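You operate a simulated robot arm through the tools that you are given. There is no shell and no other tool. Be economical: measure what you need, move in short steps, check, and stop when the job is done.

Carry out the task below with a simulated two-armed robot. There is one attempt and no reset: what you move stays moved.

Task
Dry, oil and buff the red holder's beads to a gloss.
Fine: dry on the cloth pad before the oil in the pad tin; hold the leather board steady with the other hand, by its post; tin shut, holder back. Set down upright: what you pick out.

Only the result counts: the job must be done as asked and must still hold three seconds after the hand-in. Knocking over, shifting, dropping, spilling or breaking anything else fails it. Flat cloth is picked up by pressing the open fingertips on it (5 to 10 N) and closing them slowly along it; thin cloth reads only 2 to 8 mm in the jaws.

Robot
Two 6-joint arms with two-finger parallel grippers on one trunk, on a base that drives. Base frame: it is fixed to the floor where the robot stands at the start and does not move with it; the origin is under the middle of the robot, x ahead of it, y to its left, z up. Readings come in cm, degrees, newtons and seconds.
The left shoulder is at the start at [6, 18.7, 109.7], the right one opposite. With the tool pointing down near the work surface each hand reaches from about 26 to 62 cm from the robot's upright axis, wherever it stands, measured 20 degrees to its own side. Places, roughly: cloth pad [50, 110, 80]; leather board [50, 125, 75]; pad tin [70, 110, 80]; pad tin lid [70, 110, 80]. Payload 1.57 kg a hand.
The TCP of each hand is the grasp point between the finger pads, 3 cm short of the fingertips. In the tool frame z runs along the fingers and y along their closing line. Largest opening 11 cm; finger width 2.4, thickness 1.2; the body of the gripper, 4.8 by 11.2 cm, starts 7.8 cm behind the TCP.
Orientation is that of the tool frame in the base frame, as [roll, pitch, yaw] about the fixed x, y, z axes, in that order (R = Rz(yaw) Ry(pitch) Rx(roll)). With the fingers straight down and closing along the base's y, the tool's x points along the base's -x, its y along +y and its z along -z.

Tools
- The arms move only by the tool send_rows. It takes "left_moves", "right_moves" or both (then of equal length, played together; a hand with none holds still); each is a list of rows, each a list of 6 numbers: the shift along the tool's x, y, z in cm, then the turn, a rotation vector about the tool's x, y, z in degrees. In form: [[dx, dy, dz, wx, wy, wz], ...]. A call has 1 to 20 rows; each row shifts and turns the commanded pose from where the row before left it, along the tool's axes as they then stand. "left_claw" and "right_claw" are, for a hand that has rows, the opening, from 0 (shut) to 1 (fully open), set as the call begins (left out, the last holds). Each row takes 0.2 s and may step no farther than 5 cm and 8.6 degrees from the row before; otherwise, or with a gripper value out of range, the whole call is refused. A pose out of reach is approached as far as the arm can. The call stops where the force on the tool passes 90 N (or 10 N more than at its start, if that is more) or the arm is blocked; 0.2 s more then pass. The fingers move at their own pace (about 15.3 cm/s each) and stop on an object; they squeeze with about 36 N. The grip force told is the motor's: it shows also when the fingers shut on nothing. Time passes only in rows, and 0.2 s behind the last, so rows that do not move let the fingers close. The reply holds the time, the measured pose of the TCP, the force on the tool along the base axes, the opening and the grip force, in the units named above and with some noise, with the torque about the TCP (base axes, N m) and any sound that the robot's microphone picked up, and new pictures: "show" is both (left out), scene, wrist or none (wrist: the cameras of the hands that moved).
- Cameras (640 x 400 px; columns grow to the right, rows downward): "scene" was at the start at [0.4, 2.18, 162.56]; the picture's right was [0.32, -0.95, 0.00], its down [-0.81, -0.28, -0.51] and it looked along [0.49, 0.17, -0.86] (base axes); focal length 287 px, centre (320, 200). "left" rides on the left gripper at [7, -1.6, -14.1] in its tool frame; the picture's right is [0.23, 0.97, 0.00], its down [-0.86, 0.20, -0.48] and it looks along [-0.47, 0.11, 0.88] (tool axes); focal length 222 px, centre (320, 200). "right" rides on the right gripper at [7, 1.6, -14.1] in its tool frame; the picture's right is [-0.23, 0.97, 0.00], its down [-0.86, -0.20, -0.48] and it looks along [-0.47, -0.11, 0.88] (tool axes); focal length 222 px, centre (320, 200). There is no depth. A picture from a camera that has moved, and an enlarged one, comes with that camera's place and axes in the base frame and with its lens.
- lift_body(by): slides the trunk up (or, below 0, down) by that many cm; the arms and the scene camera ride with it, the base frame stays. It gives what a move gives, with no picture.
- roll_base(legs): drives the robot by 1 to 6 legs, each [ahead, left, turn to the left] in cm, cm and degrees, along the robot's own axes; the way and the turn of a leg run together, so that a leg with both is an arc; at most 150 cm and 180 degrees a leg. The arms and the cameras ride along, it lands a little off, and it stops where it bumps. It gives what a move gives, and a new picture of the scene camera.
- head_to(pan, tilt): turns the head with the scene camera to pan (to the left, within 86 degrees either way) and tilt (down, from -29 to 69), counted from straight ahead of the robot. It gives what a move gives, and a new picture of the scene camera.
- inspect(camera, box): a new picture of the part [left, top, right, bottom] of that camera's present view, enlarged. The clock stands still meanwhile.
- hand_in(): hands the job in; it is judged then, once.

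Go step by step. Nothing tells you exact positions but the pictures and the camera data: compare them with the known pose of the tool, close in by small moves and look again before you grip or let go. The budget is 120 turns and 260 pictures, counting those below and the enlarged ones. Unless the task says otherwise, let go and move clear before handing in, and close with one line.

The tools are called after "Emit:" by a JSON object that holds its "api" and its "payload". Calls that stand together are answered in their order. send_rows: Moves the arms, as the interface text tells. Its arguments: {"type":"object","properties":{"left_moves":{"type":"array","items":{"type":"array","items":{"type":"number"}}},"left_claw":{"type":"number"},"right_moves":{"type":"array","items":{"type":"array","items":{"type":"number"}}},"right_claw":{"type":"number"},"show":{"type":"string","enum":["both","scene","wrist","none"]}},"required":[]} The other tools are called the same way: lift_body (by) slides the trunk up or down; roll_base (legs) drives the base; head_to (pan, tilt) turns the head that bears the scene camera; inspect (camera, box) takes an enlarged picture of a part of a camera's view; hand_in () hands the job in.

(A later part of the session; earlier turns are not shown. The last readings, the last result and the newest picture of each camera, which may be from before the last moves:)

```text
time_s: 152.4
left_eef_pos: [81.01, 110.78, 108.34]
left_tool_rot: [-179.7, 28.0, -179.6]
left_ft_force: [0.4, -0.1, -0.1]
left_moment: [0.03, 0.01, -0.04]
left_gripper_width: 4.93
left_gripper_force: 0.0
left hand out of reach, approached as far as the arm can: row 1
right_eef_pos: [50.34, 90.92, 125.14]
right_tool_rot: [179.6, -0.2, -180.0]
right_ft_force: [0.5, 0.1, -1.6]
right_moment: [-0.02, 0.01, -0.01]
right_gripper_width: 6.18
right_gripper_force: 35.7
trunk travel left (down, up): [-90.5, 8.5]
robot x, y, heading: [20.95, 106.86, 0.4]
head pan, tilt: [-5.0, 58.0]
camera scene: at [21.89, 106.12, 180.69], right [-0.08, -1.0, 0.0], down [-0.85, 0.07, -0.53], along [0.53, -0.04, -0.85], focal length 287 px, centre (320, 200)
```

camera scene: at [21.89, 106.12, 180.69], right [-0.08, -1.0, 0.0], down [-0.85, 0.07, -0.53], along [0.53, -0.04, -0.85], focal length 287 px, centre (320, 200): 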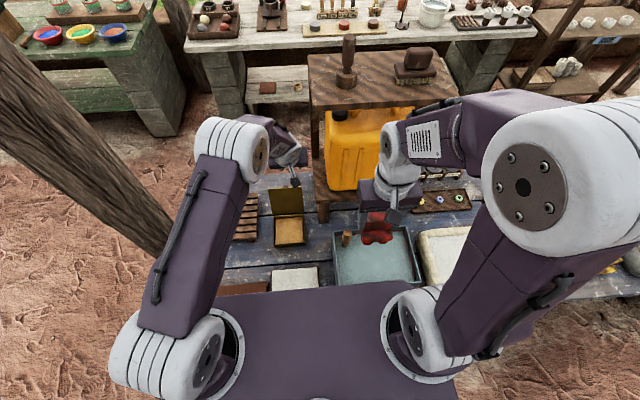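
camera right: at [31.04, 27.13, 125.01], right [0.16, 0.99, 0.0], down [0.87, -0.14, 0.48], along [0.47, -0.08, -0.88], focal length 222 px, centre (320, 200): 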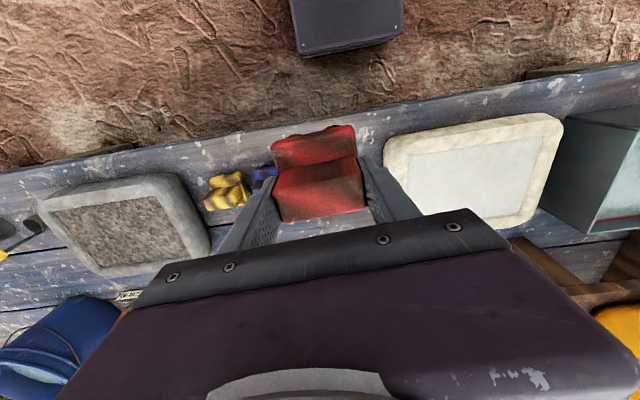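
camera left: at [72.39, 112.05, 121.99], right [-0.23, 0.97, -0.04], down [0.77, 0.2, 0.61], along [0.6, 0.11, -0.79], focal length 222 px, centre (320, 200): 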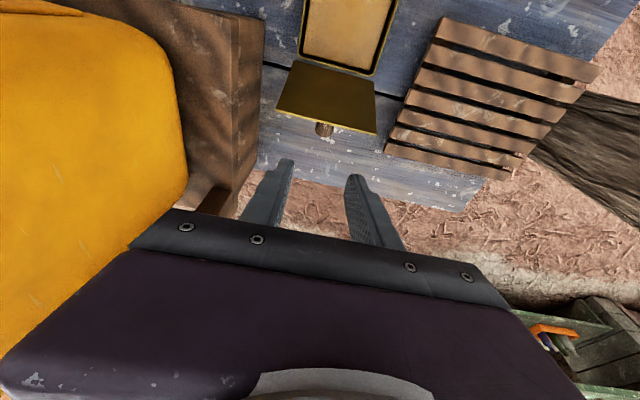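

Unstuck: it retracts normally now. I'll place the hand above and behind the lid again at 9° tilt, keeping the elbow bent, and lower the trunk partway.

Emit:
{"api": "send_rows", "payload": {"left_moves": [[-1.9, 1, -1.25, 0, 0, 0], [-1.9, 1, -1.25, 0, 0, 0], [0, 1.1, 0, 0, 6.3, 0], [0, 0, 0, 0, 6.3, 0], [0, 0, 0, 0, 6.3, 0], [0, 0, 0, 0, 0, 0]], "show": "none"}}

Emit:
{"api": "lift_body", "payload": {"by": -8}}

Emit:
{"api": "inspect", "payload": {"camera": "left", "box": [200, 50, 440, 230]}}

```text
time_s: 153.8
left_eef_pos: [83.19, 113.91, 112.22]
left_tool_rot: [-179.7, 9.0, -179.7]
left_ft_force: [0.2, 0.9, 0.3]
left_moment: [-0.03, -0.03, -0.03]
left_gripper_width: 4.95
left_gripper_force: 0.1
right_eef_pos: [50.26, 90.91, 125.18]
right_tool_rot: [179.8, -0.2, -179.9]
right_ft_force: [0.1, 0.3, -1.5]
right_moment: [0.0, 0.02, -0.01]
right_gripper_width: 6.15
right_gripper_force: 35.4
trunk travel left (down, up): [-90.5, 8.5]
robot x, y, heading: [21.27, 106.55, 0.0]
head pan, tilt: [-5.0, 58.0]
```

```text
time_s: 155.0
left_eef_pos: [83.27, 113.83, 104.3]
left_tool_rot: [-179.6, 9.1, -179.9]
left_ft_force: [-0.2, 0.5, -0.2]
left_moment: [0.02, 0.03, -0.02]
left_gripper_width: 4.96
left_gripper_force: 0.0
right_eef_pos: [50.39, 91.06, 117.16]
right_tool_rot: [179.7, -0.2, -179.9]
right_ft_force: [0.0, 0.2, -2.2]
right_moment: [0.0, -0.01, -0.02]
right_gripper_width: 6.21
right_gripper_force: 35.9
trunk travel left (down, up): [-82.5, 16.5]
robot x, y, heading: [21.37, 106.92, 0.3]
head pan, tilt: [-5.0, 58.0]
```

```text
2.22 times, centred on (320, 140) of left
camera zoom: at [74.04, 112.24, 117.18], right [-0.23, 0.97, -0.04], down [0.77, 0.2, 0.61], along [0.6, 0.11, -0.79], focal length 494 px, centre (320, 333)
```

zoom: 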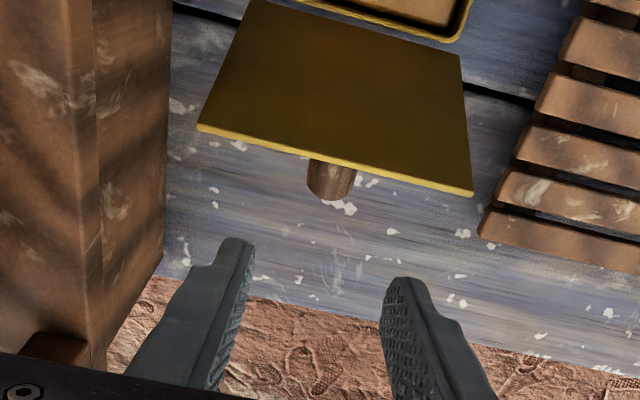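

Emit:
{"api": "send_rows", "payload": {"left_moves": [[0.47, 0, 2.48, 0, 0, 0], [0.47, 0, 2.48, 0, 0, 0], [0.47, 0, 2.48, 0, 0, 0], [0.47, 0, 2.48, 0, 0, 0], [0, 0, 0, 0, 0, 0]], "show": "none"}}

Emit:
{"api": "inspect", "payload": {"camera": "left", "box": [200, 50, 440, 230]}}

```text
time_s: 156.2
left_eef_pos: [82.43, 113.98, 94.26]
left_tool_rot: [-179.8, 9.0, -179.8]
left_ft_force: [-0.2, 0.8, -0.8]
left_moment: [0.0, -0.02, 0.0]
left_gripper_width: 4.95
left_gripper_force: 0.1
left hand out of reach, approached as far as the arm can: row 4
right_eef_pos: [50.32, 90.88, 117.09]
right_tool_rot: [179.7, -0.2, -179.9]
right_ft_force: [0.8, 0.0, -2.8]
right_moment: [-0.04, 0.01, -0.01]
right_gripper_width: 6.16
right_gripper_force: 36.2
trunk travel left (down, up): [-82.5, 16.5]
robot x, y, heading: [21.15, 107.03, 0.2]
head pan, tilt: [-5.0, 58.0]
```

```text
2.22 times, centred on (320, 140) of left
camera zoom: at [73.23, 112.28, 107.14], right [-0.23, 0.97, -0.04], down [0.77, 0.2, 0.61], along [0.6, 0.11, -0.79], focal length 494 px, centre (320, 333)
```

zoom: 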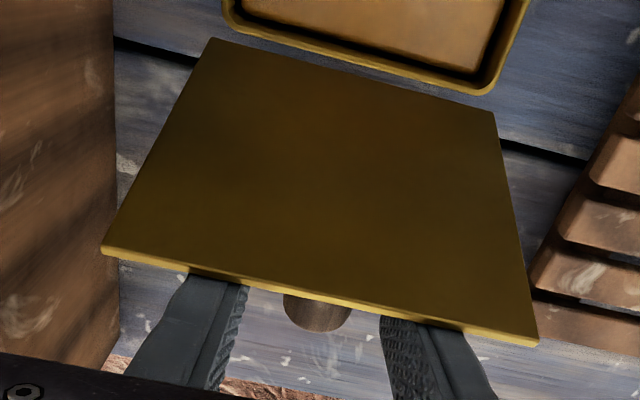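

In position, with the elbow bent. I grip and start the reverse arc slowly.

Emit:
{"api": "send_rows", "payload": {"left_claw": 0.0, "left_moves": [[0, 0, 0, 0, 0, 0], [0, 0, 0, 0, 0, 0], [0, 0, 0, 0, 0, 0]], "show": "none"}}

Emit:
{"api": "send_rows", "payload": {"left_moves": [[0.54, 0, -0.38, 0, -0.5, 0], [0.54, 0, -0.38, 0, -0.5, 0], [0.56, 0, -0.295, 0, -0.48, 0], [0.56, 0, -0.295, 0, -0.48, 0], [0.56, 0, -0.295, 0, -0.48, 0]], "show": "none"}}

Emit:
{"api": "inspect", "payload": {"camera": "left", "box": [200, 50, 440, 230]}}

```text
time_s: 157.0
left_eef_pos: [82.42, 113.86, 94.23]
left_tool_rot: [-179.8, 9.0, -179.9]
left_ft_force: [-0.3, -3.8, -2.4]
left_moment: [-0.14, -0.04, -0.36]
left_gripper_width: 2.31
left_gripper_force: 34.9
right_eef_pos: [50.39, 90.97, 117.23]
right_tool_rot: [179.7, -0.2, -179.8]
right_ft_force: [0.4, -0.8, -1.8]
right_moment: [0.01, 0.01, 0.02]
right_gripper_width: 6.16
right_gripper_force: 35.8
trunk travel left (down, up): [-82.5, 16.5]
robot x, y, heading: [20.88, 106.96, 0.2]
head pan, tilt: [-5.0, 58.0]
```

```text
time_s: 158.2
left_eef_pos: [79.7, 113.75, 95.43]
left_tool_rot: [-179.9, 11.5, -179.7]
left_ft_force: [9.8, -6.7, -2.9]
left_moment: [-0.15, -1.19, -0.35]
left_gripper_width: 2.32
left_gripper_force: 36.2
right_eef_pos: [50.5, 90.86, 117.22]
right_tool_rot: [179.7, -0.3, -179.9]
right_ft_force: [-0.3, -0.4, -2.1]
right_moment: [0.0, -0.01, -0.01]
right_gripper_width: 6.19
right_gripper_force: 35.6
trunk travel left (down, up): [-82.5, 16.5]
robot x, y, heading: [21.02, 106.9, 0.2]
head pan, tilt: [-5.0, 58.0]
```

```text
2.22 times, centred on (320, 140) of left
camera zoom: at [69.85, 112.18, 107.88], right [-0.23, 0.97, -0.05], down [0.74, 0.2, 0.64], along [0.63, 0.11, -0.77], focal length 494 px, centre (320, 333)
```

zoom: 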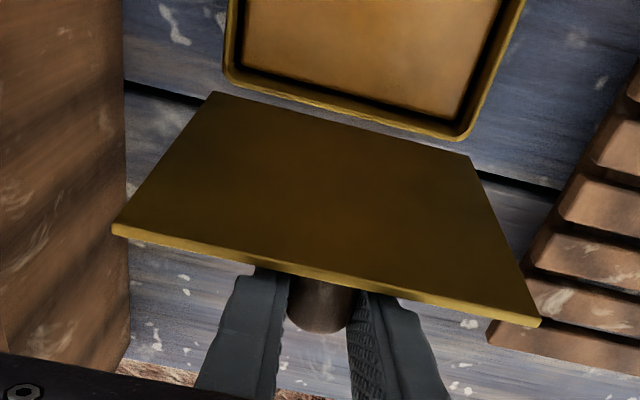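

It follows. Continuing down the arc.

Emit:
{"api": "send_rows", "payload": {"left_moves": [[0.6, 0, -0.21, 0, -0.48, 0], [0.6, 0, -0.21, 0, -0.48, 0], [0.6, 0, -0.21, 0, -0.48, 0], [0.623, 0, -0.123, 0, -0.48, 0], [0.623, 0, -0.123, 0, -0.48, 0], [0.623, 0, -0.123, 0, -0.48, 0], [0.637, 0, -0.03, 0, -0.48, 0], [0.637, 0, -0.03, 0, -0.48, 0], [0.637, 0, -0.03, 0, -0.48, 0]], "show": "none"}}

Emit:
{"api": "inspect", "payload": {"camera": "left", "box": [200, 50, 440, 230]}}

```text
time_s: 160.2
left_eef_pos: [73.95, 113.87, 95.16]
left_tool_rot: [-179.8, 15.8, -179.7]
left_ft_force: [9.5, -2.7, 1.0]
left_moment: [0.28, -1.13, -0.84]
left_gripper_width: 2.32
left_gripper_force: 35.7
right_eef_pos: [50.44, 90.92, 117.02]
right_tool_rot: [179.6, -0.4, -179.9]
right_ft_force: [-1.1, 0.5, -2.0]
right_moment: [-0.01, -0.01, 0.04]
right_gripper_width: 6.19
right_gripper_force: 36.1
trunk travel left (down, up): [-82.5, 16.5]
robot x, y, heading: [21.35, 106.67, 0.1]
head pan, tilt: [-5.0, 58.0]
```

```text
2.22 times, centred on (320, 140) of left
camera zoom: at [63.22, 112.19, 106.87], right [-0.22, 0.97, -0.07], down [0.69, 0.2, 0.69], along [0.69, 0.11, -0.72], focal length 494 px, centre (320, 333)
```

zoom: 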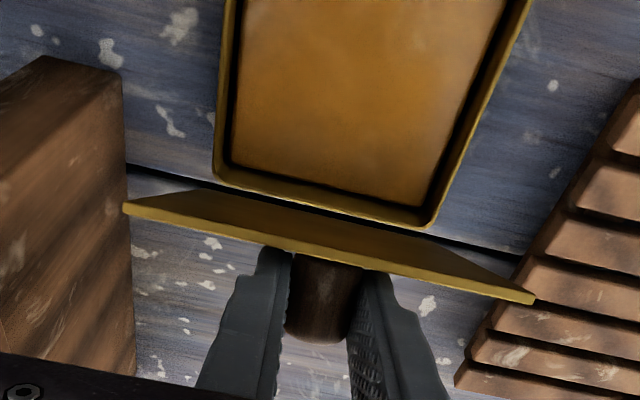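

Emit:
{"api": "send_rows", "payload": {"left_moves": [[0.63, 0, 0.064, 0, -0.48, 0], [0.63, 0, 0.064, 0, -0.48, 0], [0.63, 0, 0.064, 0, -0.48, 0], [0.618, 0, 0.154, 0, -0.48, 0], [0.618, 0, 0.154, 0, -0.48, 0], [0.618, 0, 0.154, 0, -0.48, 0], [0.585, 0, 0.24, 0, -0.48, 0], [0.585, 0, 0.24, 0, -0.48, 0], [0.585, 0, 0.24, 0, -0.48, 0]], "show": "none"}}

Emit:
{"api": "inspect", "payload": {"camera": "left", "box": [200, 50, 440, 230]}}

```text
time_s: 162.2
left_eef_pos: [69.5, 113.97, 92.5]
left_tool_rot: [-180.0, 20.2, 180.0]
left_ft_force: [12.5, -11.3, 3.2]
left_moment: [0.29, -1.37, -0.39]
left_gripper_width: 2.33
left_gripper_force: 35.7
left hand out of reach, approached as far as the arm can: row 7
right_eef_pos: [50.49, 90.73, 117.11]
right_tool_rot: [179.6, -0.3, -179.9]
right_ft_force: [-0.5, 0.0, -1.3]
right_moment: [0.02, 0.0, 0.02]
right_gripper_width: 6.16
right_gripper_force: 36.5
trunk travel left (down, up): [-82.5, 16.5]
robot x, y, heading: [21.12, 106.78, 0.1]
head pan, tilt: [-5.0, 58.0]
```

```text
2.22 times, centred on (320, 140) of left
camera zoom: at [57.99, 112.18, 103.35], right [-0.21, 0.97, -0.08], down [0.64, 0.2, 0.74], along [0.74, 0.11, -0.66], focal length 494 px, centre (320, 333)
```

zoom: 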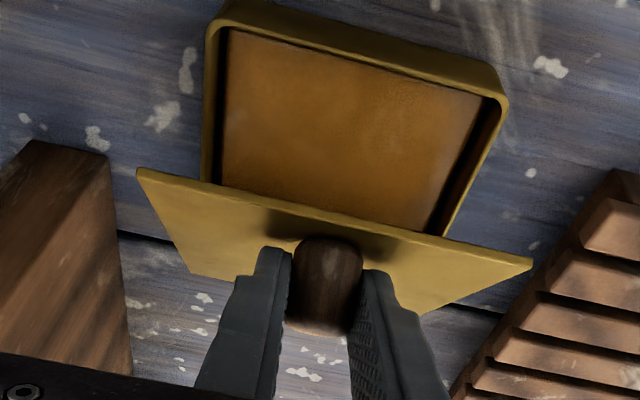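

About 40° left. To stay within the wrist's limits, I let the tilt decrease while lowering the rest.

Emit:
{"api": "send_rows", "payload": {"left_moves": [[0.574, 0, 0.369, 0, 1, 0], [0.574, 0, 0.369, 0, 1, 0], [0.574, 0, 0.369, 0, 1, 0], [0.442, 0, 0.492, 0, 1, 0], [0.442, 0, 0.492, 0, 1, 0], [0.442, 0, 0.492, 0, 1, 0]], "show": "none"}}

Emit:
{"api": "inspect", "payload": {"camera": "left", "box": [200, 50, 440, 230]}}

```text
time_s: 163.6
left_eef_pos: [67.23, 113.85, 89.09]
left_tool_rot: [-179.8, 14.1, -179.7]
left_ft_force: [8.7, -10.2, 7.4]
left_moment: [0.47, -1.26, -0.15]
left_gripper_width: 2.35
left_gripper_force: 35.7
right_eef_pos: [50.4, 90.71, 117.13]
right_tool_rot: [179.6, -0.2, -179.8]
right_ft_force: [-0.5, 0.2, -1.4]
right_moment: [0.01, -0.04, -0.01]
right_gripper_width: 6.16
right_gripper_force: 36.2
trunk travel left (down, up): [-82.5, 16.5]
robot x, y, heading: [21.13, 106.85, 0.3]
head pan, tilt: [-5.0, 58.0]
```

```text
2.22 times, centred on (320, 140) of left
camera zoom: at [56.93, 112.17, 101.17], right [-0.22, 0.97, -0.06], down [0.71, 0.2, 0.67], along [0.67, 0.11, -0.74], focal length 494 px, centre (320, 333)
```

zoom: 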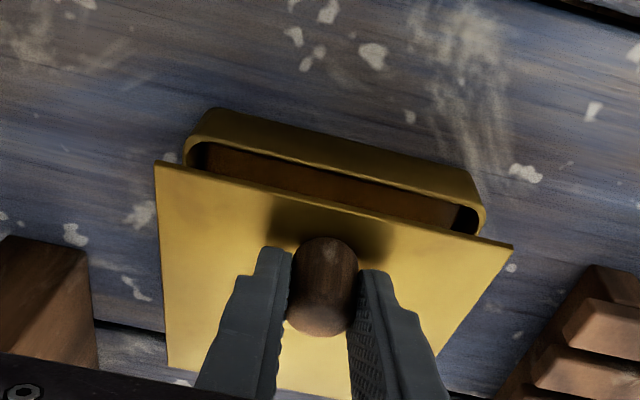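

Emit:
{"api": "send_rows", "payload": {"left_moves": [[0.331, 0, 0.628, 0, 1, 0], [0.331, 0, 0.628, 0, 1, 0], [0.2, 0, 0.4, 0, 0, 0]], "show": "none"}}

Emit:
{"api": "inspect", "payload": {"camera": "left", "box": [200, 50, 440, 230]}}

Emit:
{"api": "inspect", "payload": {"camera": "scene", "box": [230, 180, 350, 280]}}

```text
time_s: 164.4
left_eef_pos: [66.71, 113.99, 87.21]
left_tool_rot: [-179.8, 12.1, -179.9]
left_ft_force: [5.5, -8.3, 7.8]
left_moment: [0.4, -1.12, -0.1]
left_gripper_width: 2.33
left_gripper_force: 35.2
right_eef_pos: [50.33, 90.76, 117.07]
right_tool_rot: [179.6, -0.3, -179.9]
right_ft_force: [0.4, 0.0, -1.1]
right_moment: [0.0, -0.02, -0.03]
right_gripper_width: 6.18
right_gripper_force: 36.3
trunk travel left (down, up): [-82.5, 16.5]
robot x, y, heading: [20.73, 106.5, 0.3]
head pan, tilt: [-5.0, 58.0]
```

```text
2.22 times, centred on (320, 140) of left
camera zoom: at [56.81, 112.19, 99.74], right [-0.22, 0.97, -0.05], down [0.74, 0.2, 0.65], along [0.64, 0.11, -0.76], focal length 494 px, centre (320, 333)
```

zoom: 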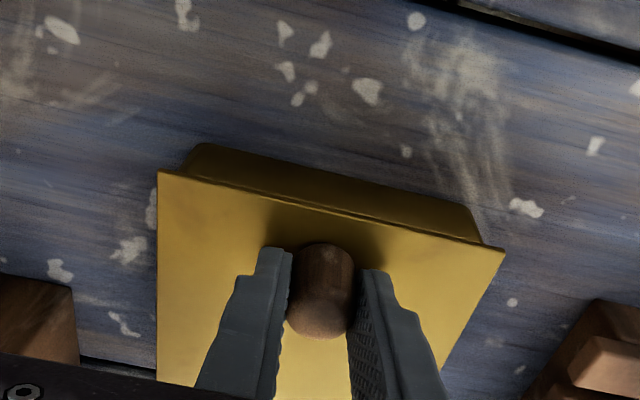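

```text
4.00 times, centred on (290, 230) of scene
camera zoom: at [21.95, 105.82, 172.7], right [-0.08, -1.0, 0.0], down [-0.85, 0.07, -0.53], along [0.53, -0.04, -0.85], focal length 1148 px, centre (440, 80)
```

zoom: 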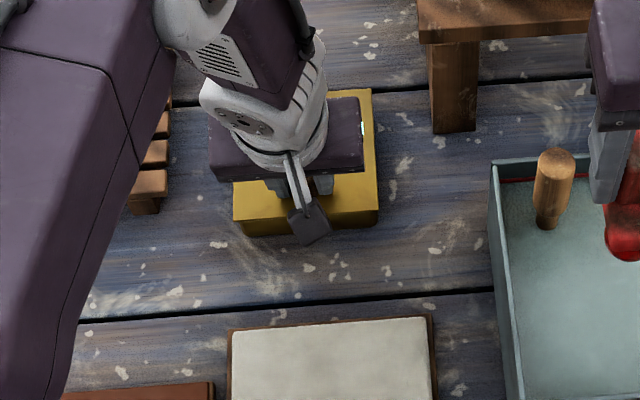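

The lid is practically down. I release it and lift the hand clear, then verify it's shut.

Emit:
{"api": "send_rows", "payload": {"left_moves": [[0.05, 0, 0.15, 0, 0, 0], [0, 0, 0, 0, 0, 0]], "show": "none"}}

Emit:
{"api": "send_rows", "payload": {"left_claw": 0.5, "left_moves": [[0, 0, 0, 0, 0, 0], [0, 0, 0, 0, 0, 0], [-0.3, 0, -1.5, 0, 0, 0], [-0.6, 0, -3, 0, 0, 0], [-0.6, 0, -3, 0, 0, 0], [0, 0, -3, 0, 0, 0], [0, 0, -3, 0, 6, 0], [0, 0, -3, 0, 6, 0]], "show": "none"}}

Emit:
{"api": "inspect", "payload": {"camera": "left", "box": [160, 20, 480, 230]}}

```text
time_s: 165.0
left_eef_pos: [66.74, 113.85, 87.18]
left_tool_rot: [-179.8, 12.1, -180.0]
left_ft_force: [4.2, -10.1, 9.7]
left_moment: [0.42, -1.12, -0.06]
left_gripper_width: 2.28
left_gripper_force: 35.3
right_eef_pos: [50.28, 90.71, 117.18]
right_tool_rot: [179.6, -0.2, -179.9]
right_ft_force: [0.4, -0.3, -2.1]
right_moment: [-0.02, 0.0, -0.01]
right_gripper_width: 6.15
right_gripper_force: 36.0
trunk travel left (down, up): [-82.5, 16.5]
robot x, y, heading: [21.13, 106.29, 0.3]
head pan, tilt: [-5.0, 58.0]
```

```text
time_s: 166.8
left_eef_pos: [64.99, 114.21, 103.69]
left_tool_rot: [-179.8, 0.0, -179.9]
left_ft_force: [0.1, -0.1, -0.2]
left_moment: [-0.01, 0.02, 0.0]
left_gripper_width: 5.51
left_gripper_force: 0.0
right_eef_pos: [50.42, 90.91, 117.17]
right_tool_rot: [179.6, -0.2, -179.9]
right_ft_force: [0.4, -0.2, -1.9]
right_moment: [0.0, 0.02, -0.03]
right_gripper_width: 6.16
right_gripper_force: 36.0
trunk travel left (down, up): [-82.5, 16.5]
robot x, y, heading: [21.33, 106.66, 0.2]
head pan, tilt: [-5.0, 58.0]
```

```text
1.90 times, centred on (320, 125) of left
camera zoom: at [57.92, 112.44, 117.82], right [-0.23, 0.97, -0.01], down [0.85, 0.2, 0.48], along [0.47, 0.1, -0.88], focal length 423 px, centre (320, 343)
```

zoom: 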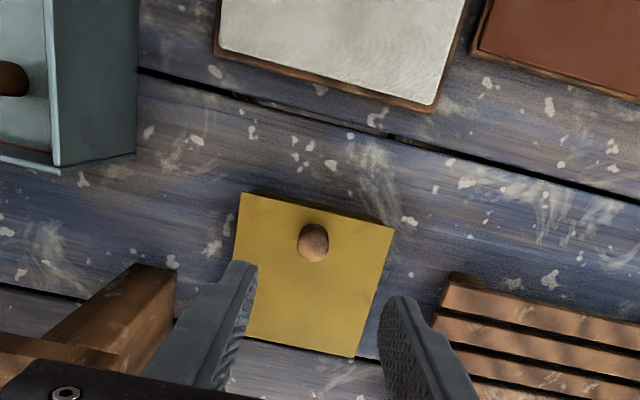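

The tin is shut. Now I back off and shift left to the leather board position, and bring the trunk back down.

Emit:
{"api": "roll_base", "payload": {"legs": [[-8, 0, 0], [0, 11, 0]]}}

Emit:
{"api": "lift_body", "payload": {"by": -10}}

Emit:
{"api": "head_to", "payload": {"pan": 15, "tilt": 56}}

```text
time_s: 168.6
left_eef_pos: [56.89, 124.9, 103.72]
left_tool_rot: [-179.9, 0.2, -179.9]
left_ft_force: [-0.4, -0.9, 1.1]
left_moment: [0.02, -0.05, -0.01]
left_gripper_width: 5.5
left_gripper_force: 0.0
right_eef_pos: [42.07, 101.78, 117.21]
right_tool_rot: [179.6, -0.1, -180.0]
right_ft_force: [-0.4, -0.8, -2.1]
right_moment: [-0.01, -0.03, 0.03]
right_gripper_width: 6.16
right_gripper_force: 35.6
trunk travel left (down, up): [-82.5, 16.5]
robot x, y, heading: [13.45, 117.73, 0.4]
head pan, tilt: [-5.0, 58.0]
camera scene: at [13.63, 116.77, 172.7], right [-0.08, -1.0, 0.0], down [-0.84, 0.07, -0.53], along [0.53, -0.04, -0.85], focal length 287 px, centre (320, 200)
```

scene: 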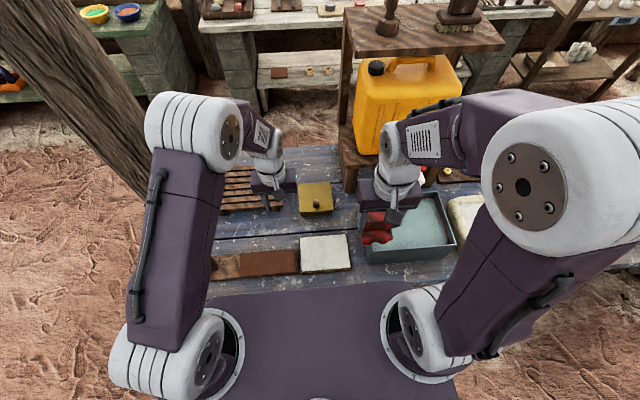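

```text
time_s: 170.0
left_eef_pos: [57.04, 124.97, 93.68]
left_tool_rot: [-179.7, 0.1, -179.9]
left_ft_force: [0.1, 0.1, -1.0]
left_moment: [-0.04, 0.01, -0.01]
left_gripper_width: 5.51
left_gripper_force: 0.0
right_eef_pos: [42.32, 101.97, 107.23]
right_tool_rot: [179.8, -0.2, 180.0]
right_ft_force: [0.5, 0.7, -2.0]
right_moment: [0.02, -0.01, -0.01]
right_gripper_width: 6.17
right_gripper_force: 35.7
trunk travel left (down, up): [-72.5, 26.5]
robot x, y, heading: [12.77, 117.72, 0.2]
head pan, tilt: [-5.0, 58.0]
```

```text
time_s: 170.8
left_eef_pos: [57.13, 125.06, 93.63]
left_tool_rot: [-179.8, 0.2, -179.8]
left_ft_force: [-0.2, -0.3, 0.4]
left_moment: [-0.01, 0.01, 0.0]
left_gripper_width: 5.49
left_gripper_force: 0.1
right_eef_pos: [42.18, 101.84, 107.16]
right_tool_rot: [179.7, -0.2, 180.0]
right_ft_force: [0.1, -1.5, -2.2]
right_moment: [-0.03, 0.02, -0.01]
right_gripper_width: 6.16
right_gripper_force: 35.9
trunk travel left (down, up): [-72.5, 26.5]
robot x, y, heading: [13.0, 117.26, 0.0]
head pan, tilt: [15.0, 56.0]
camera scene: at [13.92, 119.49, 162.94], right [0.26, -0.97, 0.0], down [-0.8, -0.22, -0.56], along [0.54, 0.15, -0.83], focal length 287 px, centre (320, 200)
```

scene: 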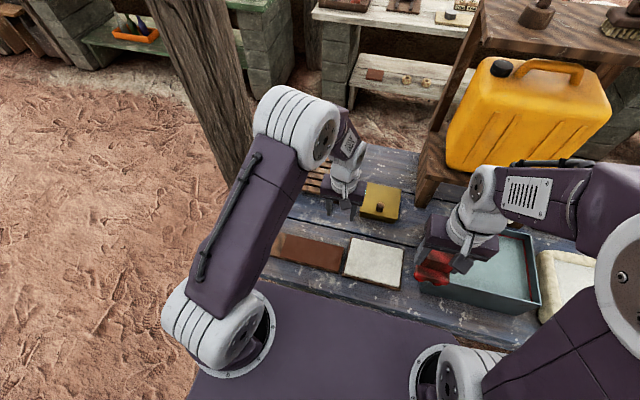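

Emit:
{"api": "send_rows", "payload": {"left_moves": [[0, 0, -4, 0, 0, 0], [0, 0, -4, 0, 0, 0], [0, 0, -4, 0, 0, 0], [2.5, 4, 0, 0, 0, 0], [2.5, 4, 0, 0, 0, 0], [2.5, 4, 0, 0, 0, 0], [2.5, 4, 0, 0, 0, 0], [2.5, 4, 0, 0, 0, 0], [2.5, 4, 0, 0, 0, 0], [2.5, 0, 0, 0, 0, 0], [0, 0, 0, 0, 0, 0]], "show": "wrist"}}

Emit:
{"api": "inspect", "payload": {"camera": "left", "box": [220, 80, 420, 220]}}

```text
time_s: 173.2
left_eef_pos: [39.55, 149.23, 105.37]
left_tool_rot: [-179.7, 0.1, -180.0]
left_ft_force: [-0.6, 0.0, 0.5]
left_moment: [0.0, 0.02, 0.01]
left_gripper_width: 5.52
left_gripper_force: 0.0
right_eef_pos: [42.25, 101.83, 107.12]
right_tool_rot: [179.7, -0.2, 180.0]
right_ft_force: [0.1, 0.6, -2.2]
right_moment: [-0.02, 0.06, -0.03]
right_gripper_width: 6.17
right_gripper_force: 36.0
trunk travel left (down, up): [-72.5, 26.5]
robot x, y, heading: [13.04, 117.91, 0.3]
head pan, tilt: [15.0, 56.0]
camera left: at [32.46, 147.46, 119.56], right [-0.23, 0.97, 0.0], down [0.85, 0.2, 0.48], along [0.47, 0.11, -0.88], focal length 222 px, centre (320, 200)
```

left: 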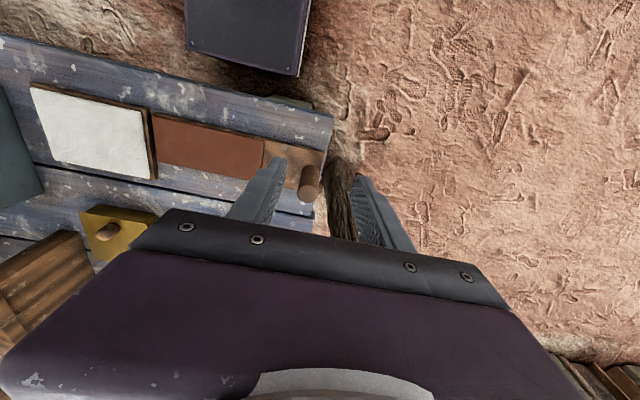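

```text
2.86 times, centred on (320, 150) of left
camera zoom: at [32.46, 147.46, 119.56], right [-0.23, 0.97, 0.0], down [0.85, 0.2, 0.48], along [0.47, 0.11, -0.88], focal length 635 px, centre (320, 343)
```

zoom: 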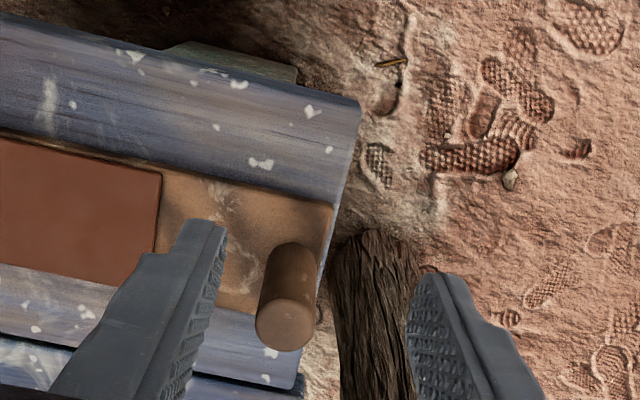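

Post at ≈[47.1, 149.1], top z ≈ 91. I move over it and down.

Emit:
{"api": "send_rows", "payload": {"left_moves": [[-3.75, 0, 0, 0, 0, 0], [-3.75, -0.1, 0, 0, 0, 0], [0, 0, 4, 0, 0, 0], [0, 0, 4, 0, 0, 0], [0, 0, 0, 0, 0, 0]], "show": "none"}}

Emit:
{"api": "inspect", "payload": {"camera": "left", "box": [220, 80, 420, 220]}}

```text
time_s: 174.4
left_eef_pos: [47.0, 148.87, 97.5]
left_tool_rot: [-179.7, 0.2, -179.9]
left_ft_force: [0.6, 0.4, 0.6]
left_moment: [0.02, -0.01, 0.02]
left_gripper_width: 5.49
left_gripper_force: 0.1
right_eef_pos: [42.24, 101.96, 107.12]
right_tool_rot: [179.7, -0.2, 179.9]
right_ft_force: [0.6, 0.4, -2.3]
right_moment: [-0.03, 0.04, -0.01]
right_gripper_width: 6.18
right_gripper_force: 36.0
trunk travel left (down, up): [-72.5, 26.5]
robot x, y, heading: [12.85, 117.63, 0.4]
head pan, tilt: [15.0, 56.0]
```

```text
2.86 times, centred on (320, 150) of left
camera zoom: at [39.84, 147.24, 111.54], right [-0.23, 0.97, 0.0], down [0.85, 0.2, 0.48], along [0.47, 0.11, -0.88], focal length 635 px, centre (320, 343)
```

zoom: 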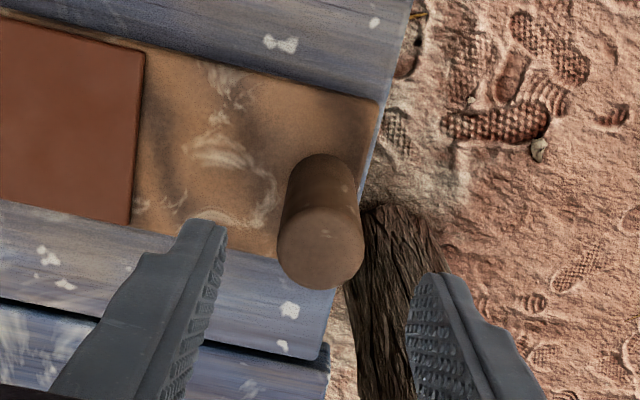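

Emit:
{"api": "send_rows", "payload": {"left_moves": [[-0.2, 0.15, 4, 0, 0, 0], [0, 0, 4, 0, 0, 0], [0, 0, 1, 0, 0, 0], [0, 0, 0, 0, 0, 0]], "show": "none"}}

Emit:
{"api": "inspect", "payload": {"camera": "left", "box": [220, 80, 420, 220]}}

```text
time_s: 175.4
left_eef_pos: [47.23, 149.09, 88.47]
left_tool_rot: [-179.6, 0.0, -179.9]
left_ft_force: [0.3, -0.2, 0.1]
left_moment: [0.03, 0.02, 0.02]
left_gripper_width: 5.49
left_gripper_force: 0.0
right_eef_pos: [42.25, 101.91, 107.2]
right_tool_rot: [179.8, -0.2, 179.9]
right_ft_force: [0.1, -0.4, -2.2]
right_moment: [0.0, 0.01, 0.01]
right_gripper_width: 6.17
right_gripper_force: 35.9
trunk travel left (down, up): [-72.5, 26.5]
robot x, y, heading: [12.92, 117.72, 0.2]
head pan, tilt: [15.0, 56.0]
```

```text
2.86 times, centred on (320, 150) of left
camera zoom: at [40.13, 147.37, 102.59], right [-0.23, 0.97, 0.0], down [0.85, 0.2, 0.48], along [0.47, 0.11, -0.88], focal length 635 px, centre (320, 343)
```

zoom: 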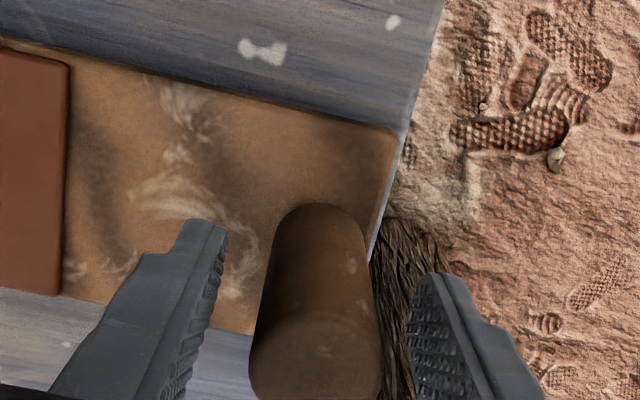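

Centred. I close on the post and bring the holder over the leather.

Emit:
{"api": "send_rows", "payload": {"left_claw": 0.0, "left_moves": [[0, 0, 0, 0, 0, 0], [0, 0, 0, 0, 0, 0], [0, 0, 0, 0, 0, 0], [0, 0, 0, 0, 0, 0], [0, 0, 0, 0, 0, 0], [0, 0, 0, 0, 0, 0], [0, 0, 0, 0, 0, 0], [0, 0, 0, 0, 0, 0], [0, 0, 0, 0, 0, 0], [0, 0, 0, 0, 0, 0], [0, 0, 0, 0, 0, 0], [0, 0, 0, 0, 0, 0]], "right_moves": [[-0.75, 3.9, 0, 0, 0, 0], [-0.75, 3.9, 0, 0, 0, 0], [-0.75, 3.9, 0, 0, 0, 0], [-0.75, 3.9, 0, 0, 0, 0], [-0.75, 3.9, 0, 0, 0, 0], [-0.8, 3.9, 0, 0, 0, 0], [-0.8, 3.9, 0, 0, 0, 0], [0, 0, 4, 0, 0, 0], [0, 0, 4, 0, 0, 0], [0, 0, 4, 0, 0, 0], [0, 0, 3.5, 0, 0, 0], [0, 0, 0, 0, 0, 0]], "show": "scene"}}

Emit:
{"api": "inspect", "payload": {"camera": "scene", "box": [220, 190, 380, 290]}}

Emit:
{"api": "inspect", "payload": {"camera": "right", "box": [220, 60, 440, 220]}}

```text
time_s: 178.0
left_eef_pos: [47.32, 149.1, 88.48]
left_tool_rot: [-179.7, 0.1, -180.0]
left_ft_force: [0.1, 0.8, 0.8]
left_moment: [0.37, 0.04, -0.01]
left_gripper_width: 3.09
left_gripper_force: 35.5
right_eef_pos: [47.63, 129.23, 91.78]
right_tool_rot: [179.8, -0.2, -179.9]
right_ft_force: [-1.0, 1.4, -2.7]
right_moment: [0.02, 0.03, 0.02]
right_gripper_width: 6.15
right_gripper_force: 35.7
trunk travel left (down, up): [-72.5, 26.5]
robot x, y, heading: [13.08, 117.51, 0.0]
head pan, tilt: [15.0, 56.0]
camera scene: at [13.91, 119.56, 162.94], right [0.26, -0.96, 0.0], down [-0.8, -0.22, -0.56], along [0.54, 0.15, -0.83], focal length 287 px, centre (320, 200)
```

scene: 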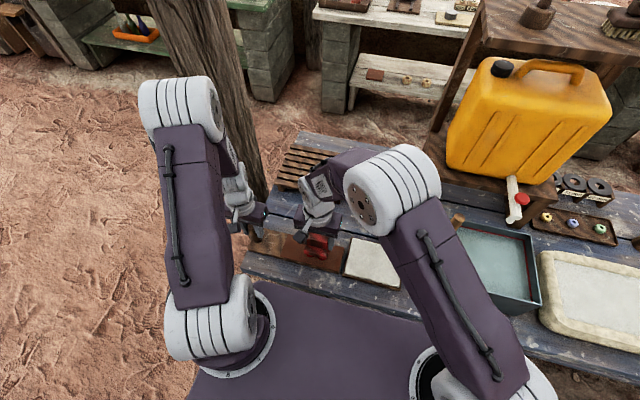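

```text
4.00 times, centred on (300, 240) of scene
camera zoom: at [13.91, 119.56, 162.94], right [0.26, -0.96, 0.0], down [-0.8, -0.22, -0.56], along [0.54, 0.15, -0.83], focal length 1148 px, centre (400, 40)
```

zoom: 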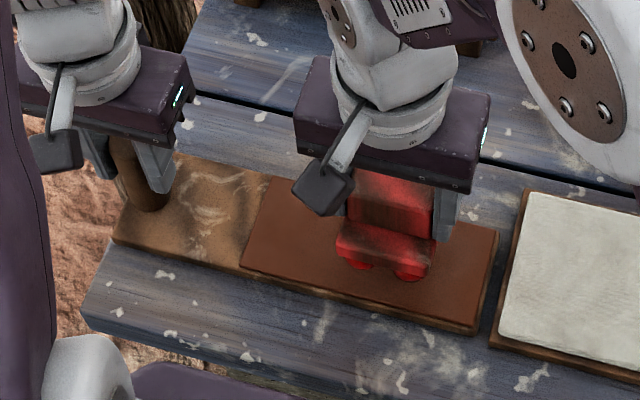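

```text
2.50 times, centred on (330, 140) of right
camera zoom: at [40.65, 130.82, 105.86], right [0.23, 0.97, 0.0], down [0.86, -0.2, 0.47], along [0.46, -0.1, -0.88], focal length 555 px, centre (295, 350)
```

zoom: 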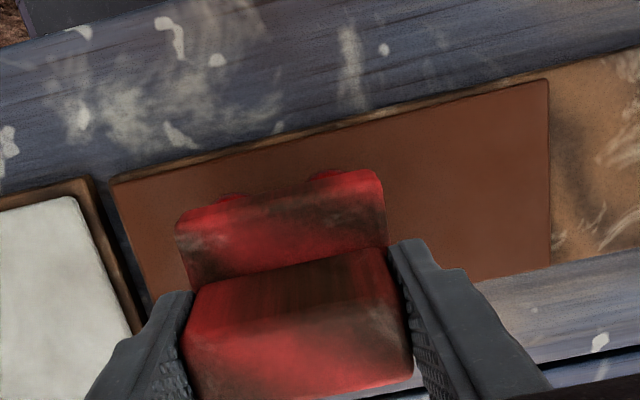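

Good alignment. I lower to near-contact.

Emit:
{"api": "send_rows", "payload": {"right_moves": [[0.2, 0, 0.6, 0, 0, 0], [0, 0, 0.5, 0, 0, 0], [0, 0, 0.1, 0, 0, 0], [0, 0, 0.1, 0, 0, 0], [0, 0, 0.1, 0, 0, 0], [0, 0, 0.1, 0, 0, 0], [0, 0, 0.1, 0, 0, 0]], "show": "none"}}

Emit:
{"api": "inspect", "payload": {"camera": "scene", "box": [280, 220, 360, 275]}}

```text
time_s: 179.6
left_eef_pos: [47.18, 148.99, 88.57]
left_tool_rot: [-179.8, 0.1, -180.0]
left_ft_force: [-0.3, 0.2, 0.4]
left_moment: [0.23, -0.03, -0.01]
left_gripper_width: 3.11
left_gripper_force: 35.8
right_eef_pos: [47.22, 129.32, 90.06]
right_tool_rot: [179.8, -0.2, -179.9]
right_ft_force: [-0.3, 0.1, -1.9]
right_moment: [0.0, 0.01, 0.01]
right_gripper_width: 6.19
right_gripper_force: 36.4
trunk travel left (down, up): [-72.5, 26.5]
robot x, y, heading: [13.19, 117.74, 0.2]
head pan, tilt: [15.0, 56.0]
```

```text
7.27 times, centred on (320, 248) of scene
camera zoom: at [13.92, 119.56, 162.94], right [0.26, -0.96, 0.0], down [-0.8, -0.22, -0.56], along [0.54, 0.15, -0.83], focal length 2087 px, centre (320, -146)
```

zoom: 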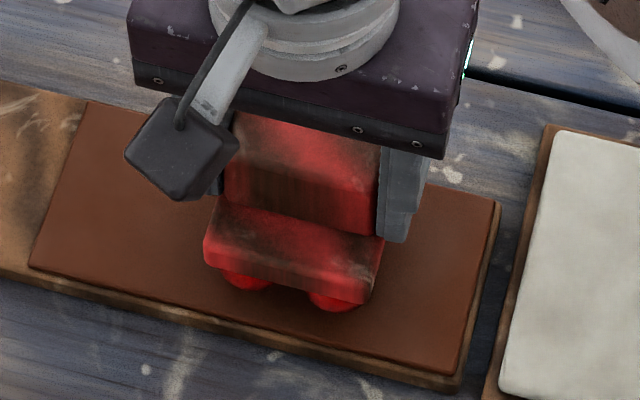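

Emit:
{"api": "send_rows", "payload": {"right_moves": [[-0.3, 0, 0, 0, 0, 0], [0, 0, 0.1, 0, 0, 0], [0, 0, 0.1, 0, 0, 0], [0, 0, 0.1, 0, 0, 0], [0, 0, 0.1, 0, 0, 0], [0, 0, 0, 0, 0, 0]], "show": "none"}}

```text
time_s: 181.0
left_eef_pos: [47.2, 148.97, 88.45]
left_tool_rot: [-179.7, 0.1, -179.9]
left_ft_force: [-0.8, 0.7, -0.2]
left_moment: [0.2, -0.02, 0.05]
left_gripper_width: 3.1
left_gripper_force: 36.2
right_eef_pos: [47.68, 129.21, 89.71]
right_tool_rot: [179.8, -0.3, -180.0]
right_ft_force: [0.0, -1.1, -1.7]
right_moment: [0.0, -0.03, 0.02]
right_gripper_width: 6.17
right_gripper_force: 35.8
trunk travel left (down, up): [-72.5, 26.5]
robot x, y, heading: [13.18, 117.8, 0.4]
head pan, tilt: [15.0, 56.0]
```

Emit:
{"api": "send_rows", "payload": {"right_moves": [[0, 0, 0.1, 0, 0, 0], [0, 0, 0.1, 0, 0, 0], [0, 0, 0.1, 0, 0, 0], [0, 0, 0.1, 0, 0, 0]], "show": "none"}}

Emit:
{"api": "inspect", "payload": {"camera": "scene", "box": [280, 220, 360, 275]}}

```text
time_s: 182.0
left_eef_pos: [47.23, 149.03, 88.56]
left_tool_rot: [-179.8, 0.1, -179.8]
left_ft_force: [1.4, 2.3, -9.2]
left_moment: [1.19, 0.66, 0.38]
left_gripper_width: 3.16
left_gripper_force: 35.7
right_eef_pos: [47.62, 129.34, 89.48]
right_tool_rot: [179.7, -0.1, 180.0]
right_ft_force: [-2.0, -3.6, 23.5]
right_moment: [-0.69, -0.33, -0.03]
right_gripper_width: 6.15
right_gripper_force: 35.9
trunk travel left (down, up): [-72.5, 26.5]
robot x, y, heading: [12.66, 117.49, -0.2]
head pan, tilt: [15.0, 56.0]
```

```text
7.27 times, centred on (320, 248) of scene
camera zoom: at [13.76, 119.52, 162.97], right [0.26, -0.97, 0.0], down [-0.8, -0.22, -0.56], along [0.54, 0.15, -0.83], focal length 2087 px, centre (320, -146)
```

zoom: 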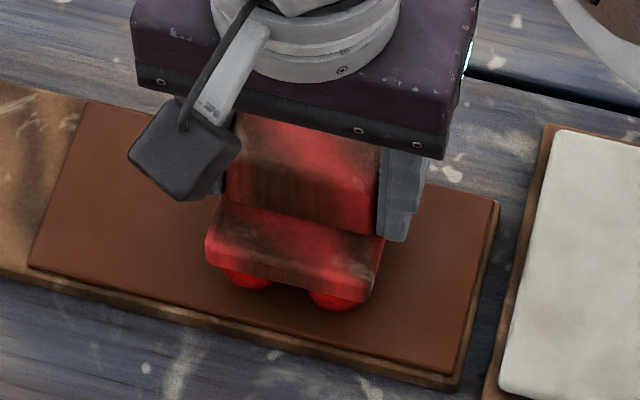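

Contact made (23 N). I ease to about 10 N and buff with long strokes along the leather, the left hand holding the post.

Emit:
{"api": "send_rows", "payload": {"right_moves": [[0, 0, -0.06, 0, 0, 0], [0, 1, 0, 0, 0, 0], [0, 1, 0, 0, 0, 0], [0, 1, 0, 0, 0, 0], [0, 1, 0, 0, 0, 0], [0, 1, 0, 0, 0, 0], [0, -1, 0, 0, 0, 0], [0, -1, 0, 0, 0, 0], [0, -1, 0, 0, 0, 0], [0, -1, 0, 0, 0, 0], [0, -1, 0, 0, 0, 0], [0, -1, 0, 0, 0, 0], [0, -1, 0, 0, 0, 0], [0, -1, 0, 0, 0, 0], [0, 0, 0, 0, 0, 0]], "show": "none"}}

Emit:
{"api": "inspect", "payload": {"camera": "scene", "box": [260, 200, 380, 285]}}

```text
time_s: 185.2
left_eef_pos: [47.18, 148.93, 88.55]
left_tool_rot: [-179.6, 0.2, -179.9]
left_ft_force: [0.8, -14.2, -8.4]
left_moment: [0.95, 0.17, -0.07]
left_gripper_width: 3.15
left_gripper_force: 36.0
right_eef_pos: [47.75, 126.21, 89.44]
right_tool_rot: [179.7, -0.1, -180.0]
right_ft_force: [-0.6, 13.7, 24.3]
right_moment: [0.53, -0.17, 0.11]
right_gripper_width: 6.17
right_gripper_force: 36.5
trunk travel left (down, up): [-72.5, 26.5]
robot x, y, heading: [13.18, 117.54, 0.4]
head pan, tilt: [15.0, 56.0]
```

```text
4.71 times, centred on (320, 242) of scene
camera zoom: at [13.75, 119.54, 162.95], right [0.26, -0.96, 0.0], down [-0.8, -0.22, -0.56], along [0.54, 0.15, -0.83], focal length 1351 px, centre (320, 0)
```

zoom: 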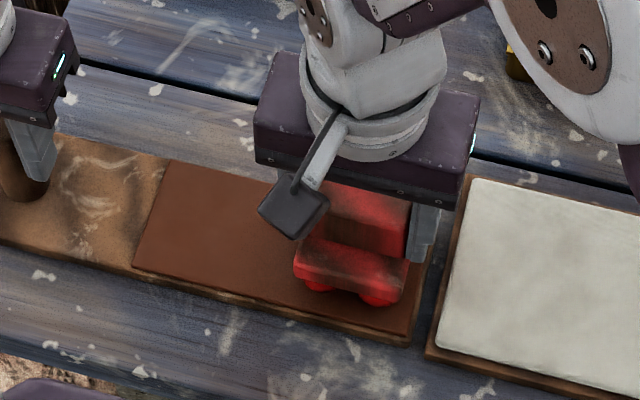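

The board holds still, with the load taken at the post. More strokes.

Emit:
{"api": "send_rows", "payload": {"right_moves": [[0, 1, -0.03, 0, 0, 0], [0, 1, 0, 0, 0, 0], [0, 1, 0, 0, 0, 0], [0, 1, 0, 0, 0, 0], [0, 1, 0, 0, 0, 0], [0, 1, 0, 0, 0, 0], [0, 1, 0, 0, 0, 0], [0, 1, 0, 0, 0, 0], [0, 0, 0, 0, 0, 0], [0, -1, 0, 0, 0, 0], [0, -1, 0, 0, 0, 0], [0, -1, 0, 0, 0, 0], [0, -1, 0, 0, 0, 0], [0, -1, 0, 0, 0, 0], [0, -1, 0, 0, 0, 0], [0, -1, 0, 0, 0, 0], [0, -1, 0, 0, 0, 0], [0, 0, 0, 0, 0, 0]], "show": "none"}}

Emit:
{"api": "send_rows", "payload": {"right_moves": [[0, 1, 0, 0, 0, 0], [0, 1, 0, 0, 0, 0], [0, 1, 0, 0, 0, 0], [0, 1, 0, 0, 0, 0], [0, 1, 0, 0, 0, 0], [0, 1, 0, 0, 0, 0], [0, 1, 0, 0, 0, 0], [0, 1, 0, 0, 0, 0], [0, 0, 0, 0, 0, 0], [0, -1, 0, 0, 0, 0], [0, -1, 0, 0, 0, 0], [0, -1, 0, 0, 0, 0], [0, -1, 0, 0, 0, 0], [0, -1, 0, 0, 0, 0], [0, -1, 0, 0, 0, 0], [0, -1, 0, 0, 0, 0], [0, -1, 0, 0, 0, 0], [0, 0, 0, 0, 0, 0]], "show": "none"}}

Emit:
{"api": "send_rows", "payload": {"right_moves": [[0, 1, 0, 0, 0, 0], [0, 1, 0, 0, 0, 0], [0, 1, 0, 0, 0, 0], [0, 1, 0, 0, 0, 0], [0, 1, 0, 0, 0, 0], [0, 1, 0, 0, 0, 0], [0, 1, 0, 0, 0, 0], [0, 1, 0, 0, 0, 0], [0, 0, 0, 0, 0, 0], [0, -1, 0, 0, 0, 0], [0, -1, 0, 0, 0, 0], [0, -1, 0, 0, 0, 0], [0, -1, 0, 0, 0, 0], [0, 0, 0, 0, 0, 0]], "show": "none"}}

Emit:
{"api": "inspect", "payload": {"camera": "scene", "box": [260, 200, 380, 285]}}

```text
time_s: 189.0
left_eef_pos: [47.1, 149.0, 88.44]
left_tool_rot: [-179.7, 0.2, -180.0]
left_ft_force: [-1.0, -4.8, -1.8]
left_moment: [0.98, -0.04, -0.07]
left_gripper_width: 3.13
left_gripper_force: 35.9
right_eef_pos: [47.63, 126.31, 89.59]
right_tool_rot: [179.8, -0.1, -180.0]
right_ft_force: [-0.6, 5.5, 7.5]
right_moment: [0.12, -0.08, 0.02]
right_gripper_width: 6.17
right_gripper_force: 35.7
trunk travel left (down, up): [-72.5, 26.5]
robot x, y, heading: [13.33, 117.53, 0.4]
head pan, tilt: [15.0, 56.0]
```

```text
time_s: 192.8
left_eef_pos: [47.26, 149.03, 88.59]
left_tool_rot: [-179.9, 0.2, -179.9]
left_ft_force: [0.3, 0.3, 2.9]
left_moment: [0.97, 0.01, 0.01]
left_gripper_width: 3.14
left_gripper_force: 36.1
right_eef_pos: [47.68, 126.1, 89.36]
right_tool_rot: [179.7, -0.1, -180.0]
right_ft_force: [0.1, 0.7, 0.2]
right_moment: [0.03, -0.06, 0.06]
right_gripper_width: 6.17
right_gripper_force: 35.4
trunk travel left (down, up): [-72.5, 26.5]
robot x, y, heading: [12.99, 117.67, -0.1]
head pan, tilt: [15.0, 56.0]
```

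```text
time_s: 195.8
left_eef_pos: [47.18, 148.96, 88.37]
left_tool_rot: [-179.7, 0.1, -179.9]
left_ft_force: [1.6, -2.3, 1.1]
left_moment: [0.97, -0.07, 0.0]
left_gripper_width: 3.13
left_gripper_force: 36.1
right_eef_pos: [47.78, 130.36, 89.46]
right_tool_rot: [179.7, -0.2, 180.0]
right_ft_force: [-0.6, 3.8, 4.8]
right_moment: [0.12, -0.09, 0.05]
right_gripper_width: 6.16
right_gripper_force: 35.9
trunk travel left (down, up): [-72.5, 26.5]
robot x, y, heading: [12.94, 117.74, 0.1]
head pan, tilt: [15.0, 56.0]
```

```text
4.71 times, centred on (320, 242) of scene
camera zoom: at [13.87, 119.52, 162.94], right [0.26, -0.96, 0.0], down [-0.8, -0.22, -0.56], along [0.54, 0.15, -0.83], focal length 1351 px, centre (320, 0)
```

zoom: 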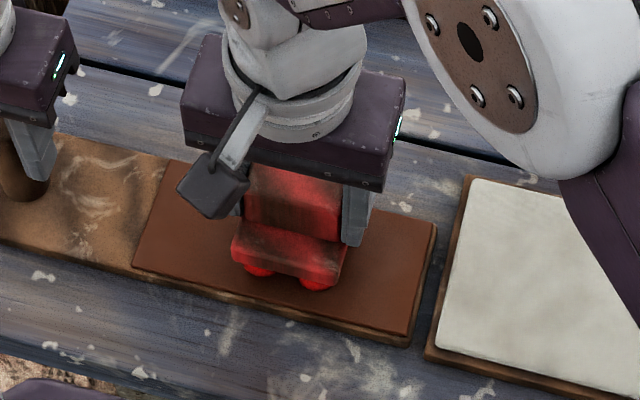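

Contact got light; I press slightly more and buff further.

Emit:
{"api": "send_rows", "payload": {"right_moves": [[0, 0, 0.06, 0, 0, 0], [0, 1, 0, 0, 0, 0], [0, 1, 0, 0, 0, 0], [0, 1, 0, 0, 0, 0], [0, 1, 0, 0, 0, 0], [0, 0, 0, 0, 0, 0], [0, -1, 0, 0, 0, 0], [0, -1, 0, 0, 0, 0], [0, -1, 0, 0, 0, 0], [0, -1, 0, 0, 0, 0], [0, -1, 0, 0, 0, 0], [0, -1, 0, 0, 0, 0], [0, -1, 0, 0, 0, 0], [0, -1, 0, 0, 0, 0], [0, 0, 0, 0, 0, 0]], "show": "none"}}

Emit:
{"api": "send_rows", "payload": {"right_moves": [[0, 1, 0, 0, 0, 0], [0, 1, 0, 0, 0, 0], [0, 1, 0, 0, 0, 0], [0, 1, 0, 0, 0, 0], [0, 1, 0, 0, 0, 0], [0, 1, 0, 0, 0, 0], [0, 1, 0, 0, 0, 0], [0, 1, 0, 0, 0, 0], [0, 0, 0, 0, 0, 0], [0, -1, 0, 0, 0, 0], [0, -1, 0, 0, 0, 0], [0, -1, 0, 0, 0, 0], [0, -1, 0, 0, 0, 0], [0, -1, 0, 0, 0, 0], [0, -1, 0, 0, 0, 0], [0, -1, 0, 0, 0, 0], [0, -1, 0, 0, 0, 0], [0, 0, 0, 0, 0, 0]], "show": "none"}}

Emit:
{"api": "send_rows", "payload": {"right_moves": [[0, 1, 0.02, 0, 0, 0], [0, 1, 0, 0, 0, 0], [0, 1, 0, 0, 0, 0], [0, 1, 0, 0, 0, 0], [0, 1, 0, 0, 0, 0], [0, 1, 0, 0, 0, 0], [0, 1, 0, 0, 0, 0], [0, 1, 0, 0, 0, 0], [0, 0, 0, 0, 0, 0], [0, -1, 0, 0, 0, 0], [0, -1, 0, 0, 0, 0], [0, -1, 0, 0, 0, 0], [0, -1, 0, 0, 0, 0], [0, 0, 0, 0, 0, 0]], "show": "none"}}

```text
time_s: 199.0
left_eef_pos: [47.2, 149.0, 88.54]
left_tool_rot: [-179.7, 0.1, -179.9]
left_ft_force: [0.4, -14.4, -9.5]
left_moment: [0.95, 0.14, 0.0]
left_gripper_width: 3.14
left_gripper_force: 36.1
right_eef_pos: [47.66, 126.3, 89.44]
right_tool_rot: [179.7, 0.0, 180.0]
right_ft_force: [-0.2, 15.0, 27.7]
right_moment: [0.62, 0.13, -0.02]
right_gripper_width: 6.2
right_gripper_force: 36.7
trunk travel left (down, up): [-72.5, 26.5]
robot x, y, heading: [12.92, 117.48, 0.4]
head pan, tilt: [15.0, 56.0]
```

```text
time_s: 202.8
left_eef_pos: [47.09, 148.99, 88.63]
left_tool_rot: [-179.7, 0.2, 180.0]
left_ft_force: [2.0, -10.4, -1.9]
left_moment: [0.93, 0.1, 0.06]
left_gripper_width: 3.13
left_gripper_force: 36.1
right_eef_pos: [47.54, 126.28, 89.38]
right_tool_rot: [179.7, 0.0, 179.9]
right_ft_force: [-2.0, 15.4, 29.4]
right_moment: [0.56, 0.23, -0.1]
right_gripper_width: 6.17
right_gripper_force: 36.2
trunk travel left (down, up): [-72.5, 26.5]
robot x, y, heading: [13.22, 117.82, 0.2]
head pan, tilt: [15.0, 56.0]
```

```text
time_s: 205.8
left_eef_pos: [47.11, 149.07, 88.47]
left_tool_rot: [-179.7, 0.3, -180.0]
left_ft_force: [1.4, -5.1, 4.5]
left_moment: [0.9, 0.04, -0.01]
left_gripper_width: 3.14
left_gripper_force: 36.3
right_eef_pos: [47.57, 130.33, 89.56]
right_tool_rot: [179.6, 0.1, 179.9]
right_ft_force: [0.2, 12.7, 19.0]
right_moment: [0.39, 0.03, -0.04]
right_gripper_width: 6.16
right_gripper_force: 36.1
trunk travel left (down, up): [-72.5, 26.5]
robot x, y, heading: [12.8, 117.61, 0.1]
head pan, tilt: [15.0, 56.0]
```

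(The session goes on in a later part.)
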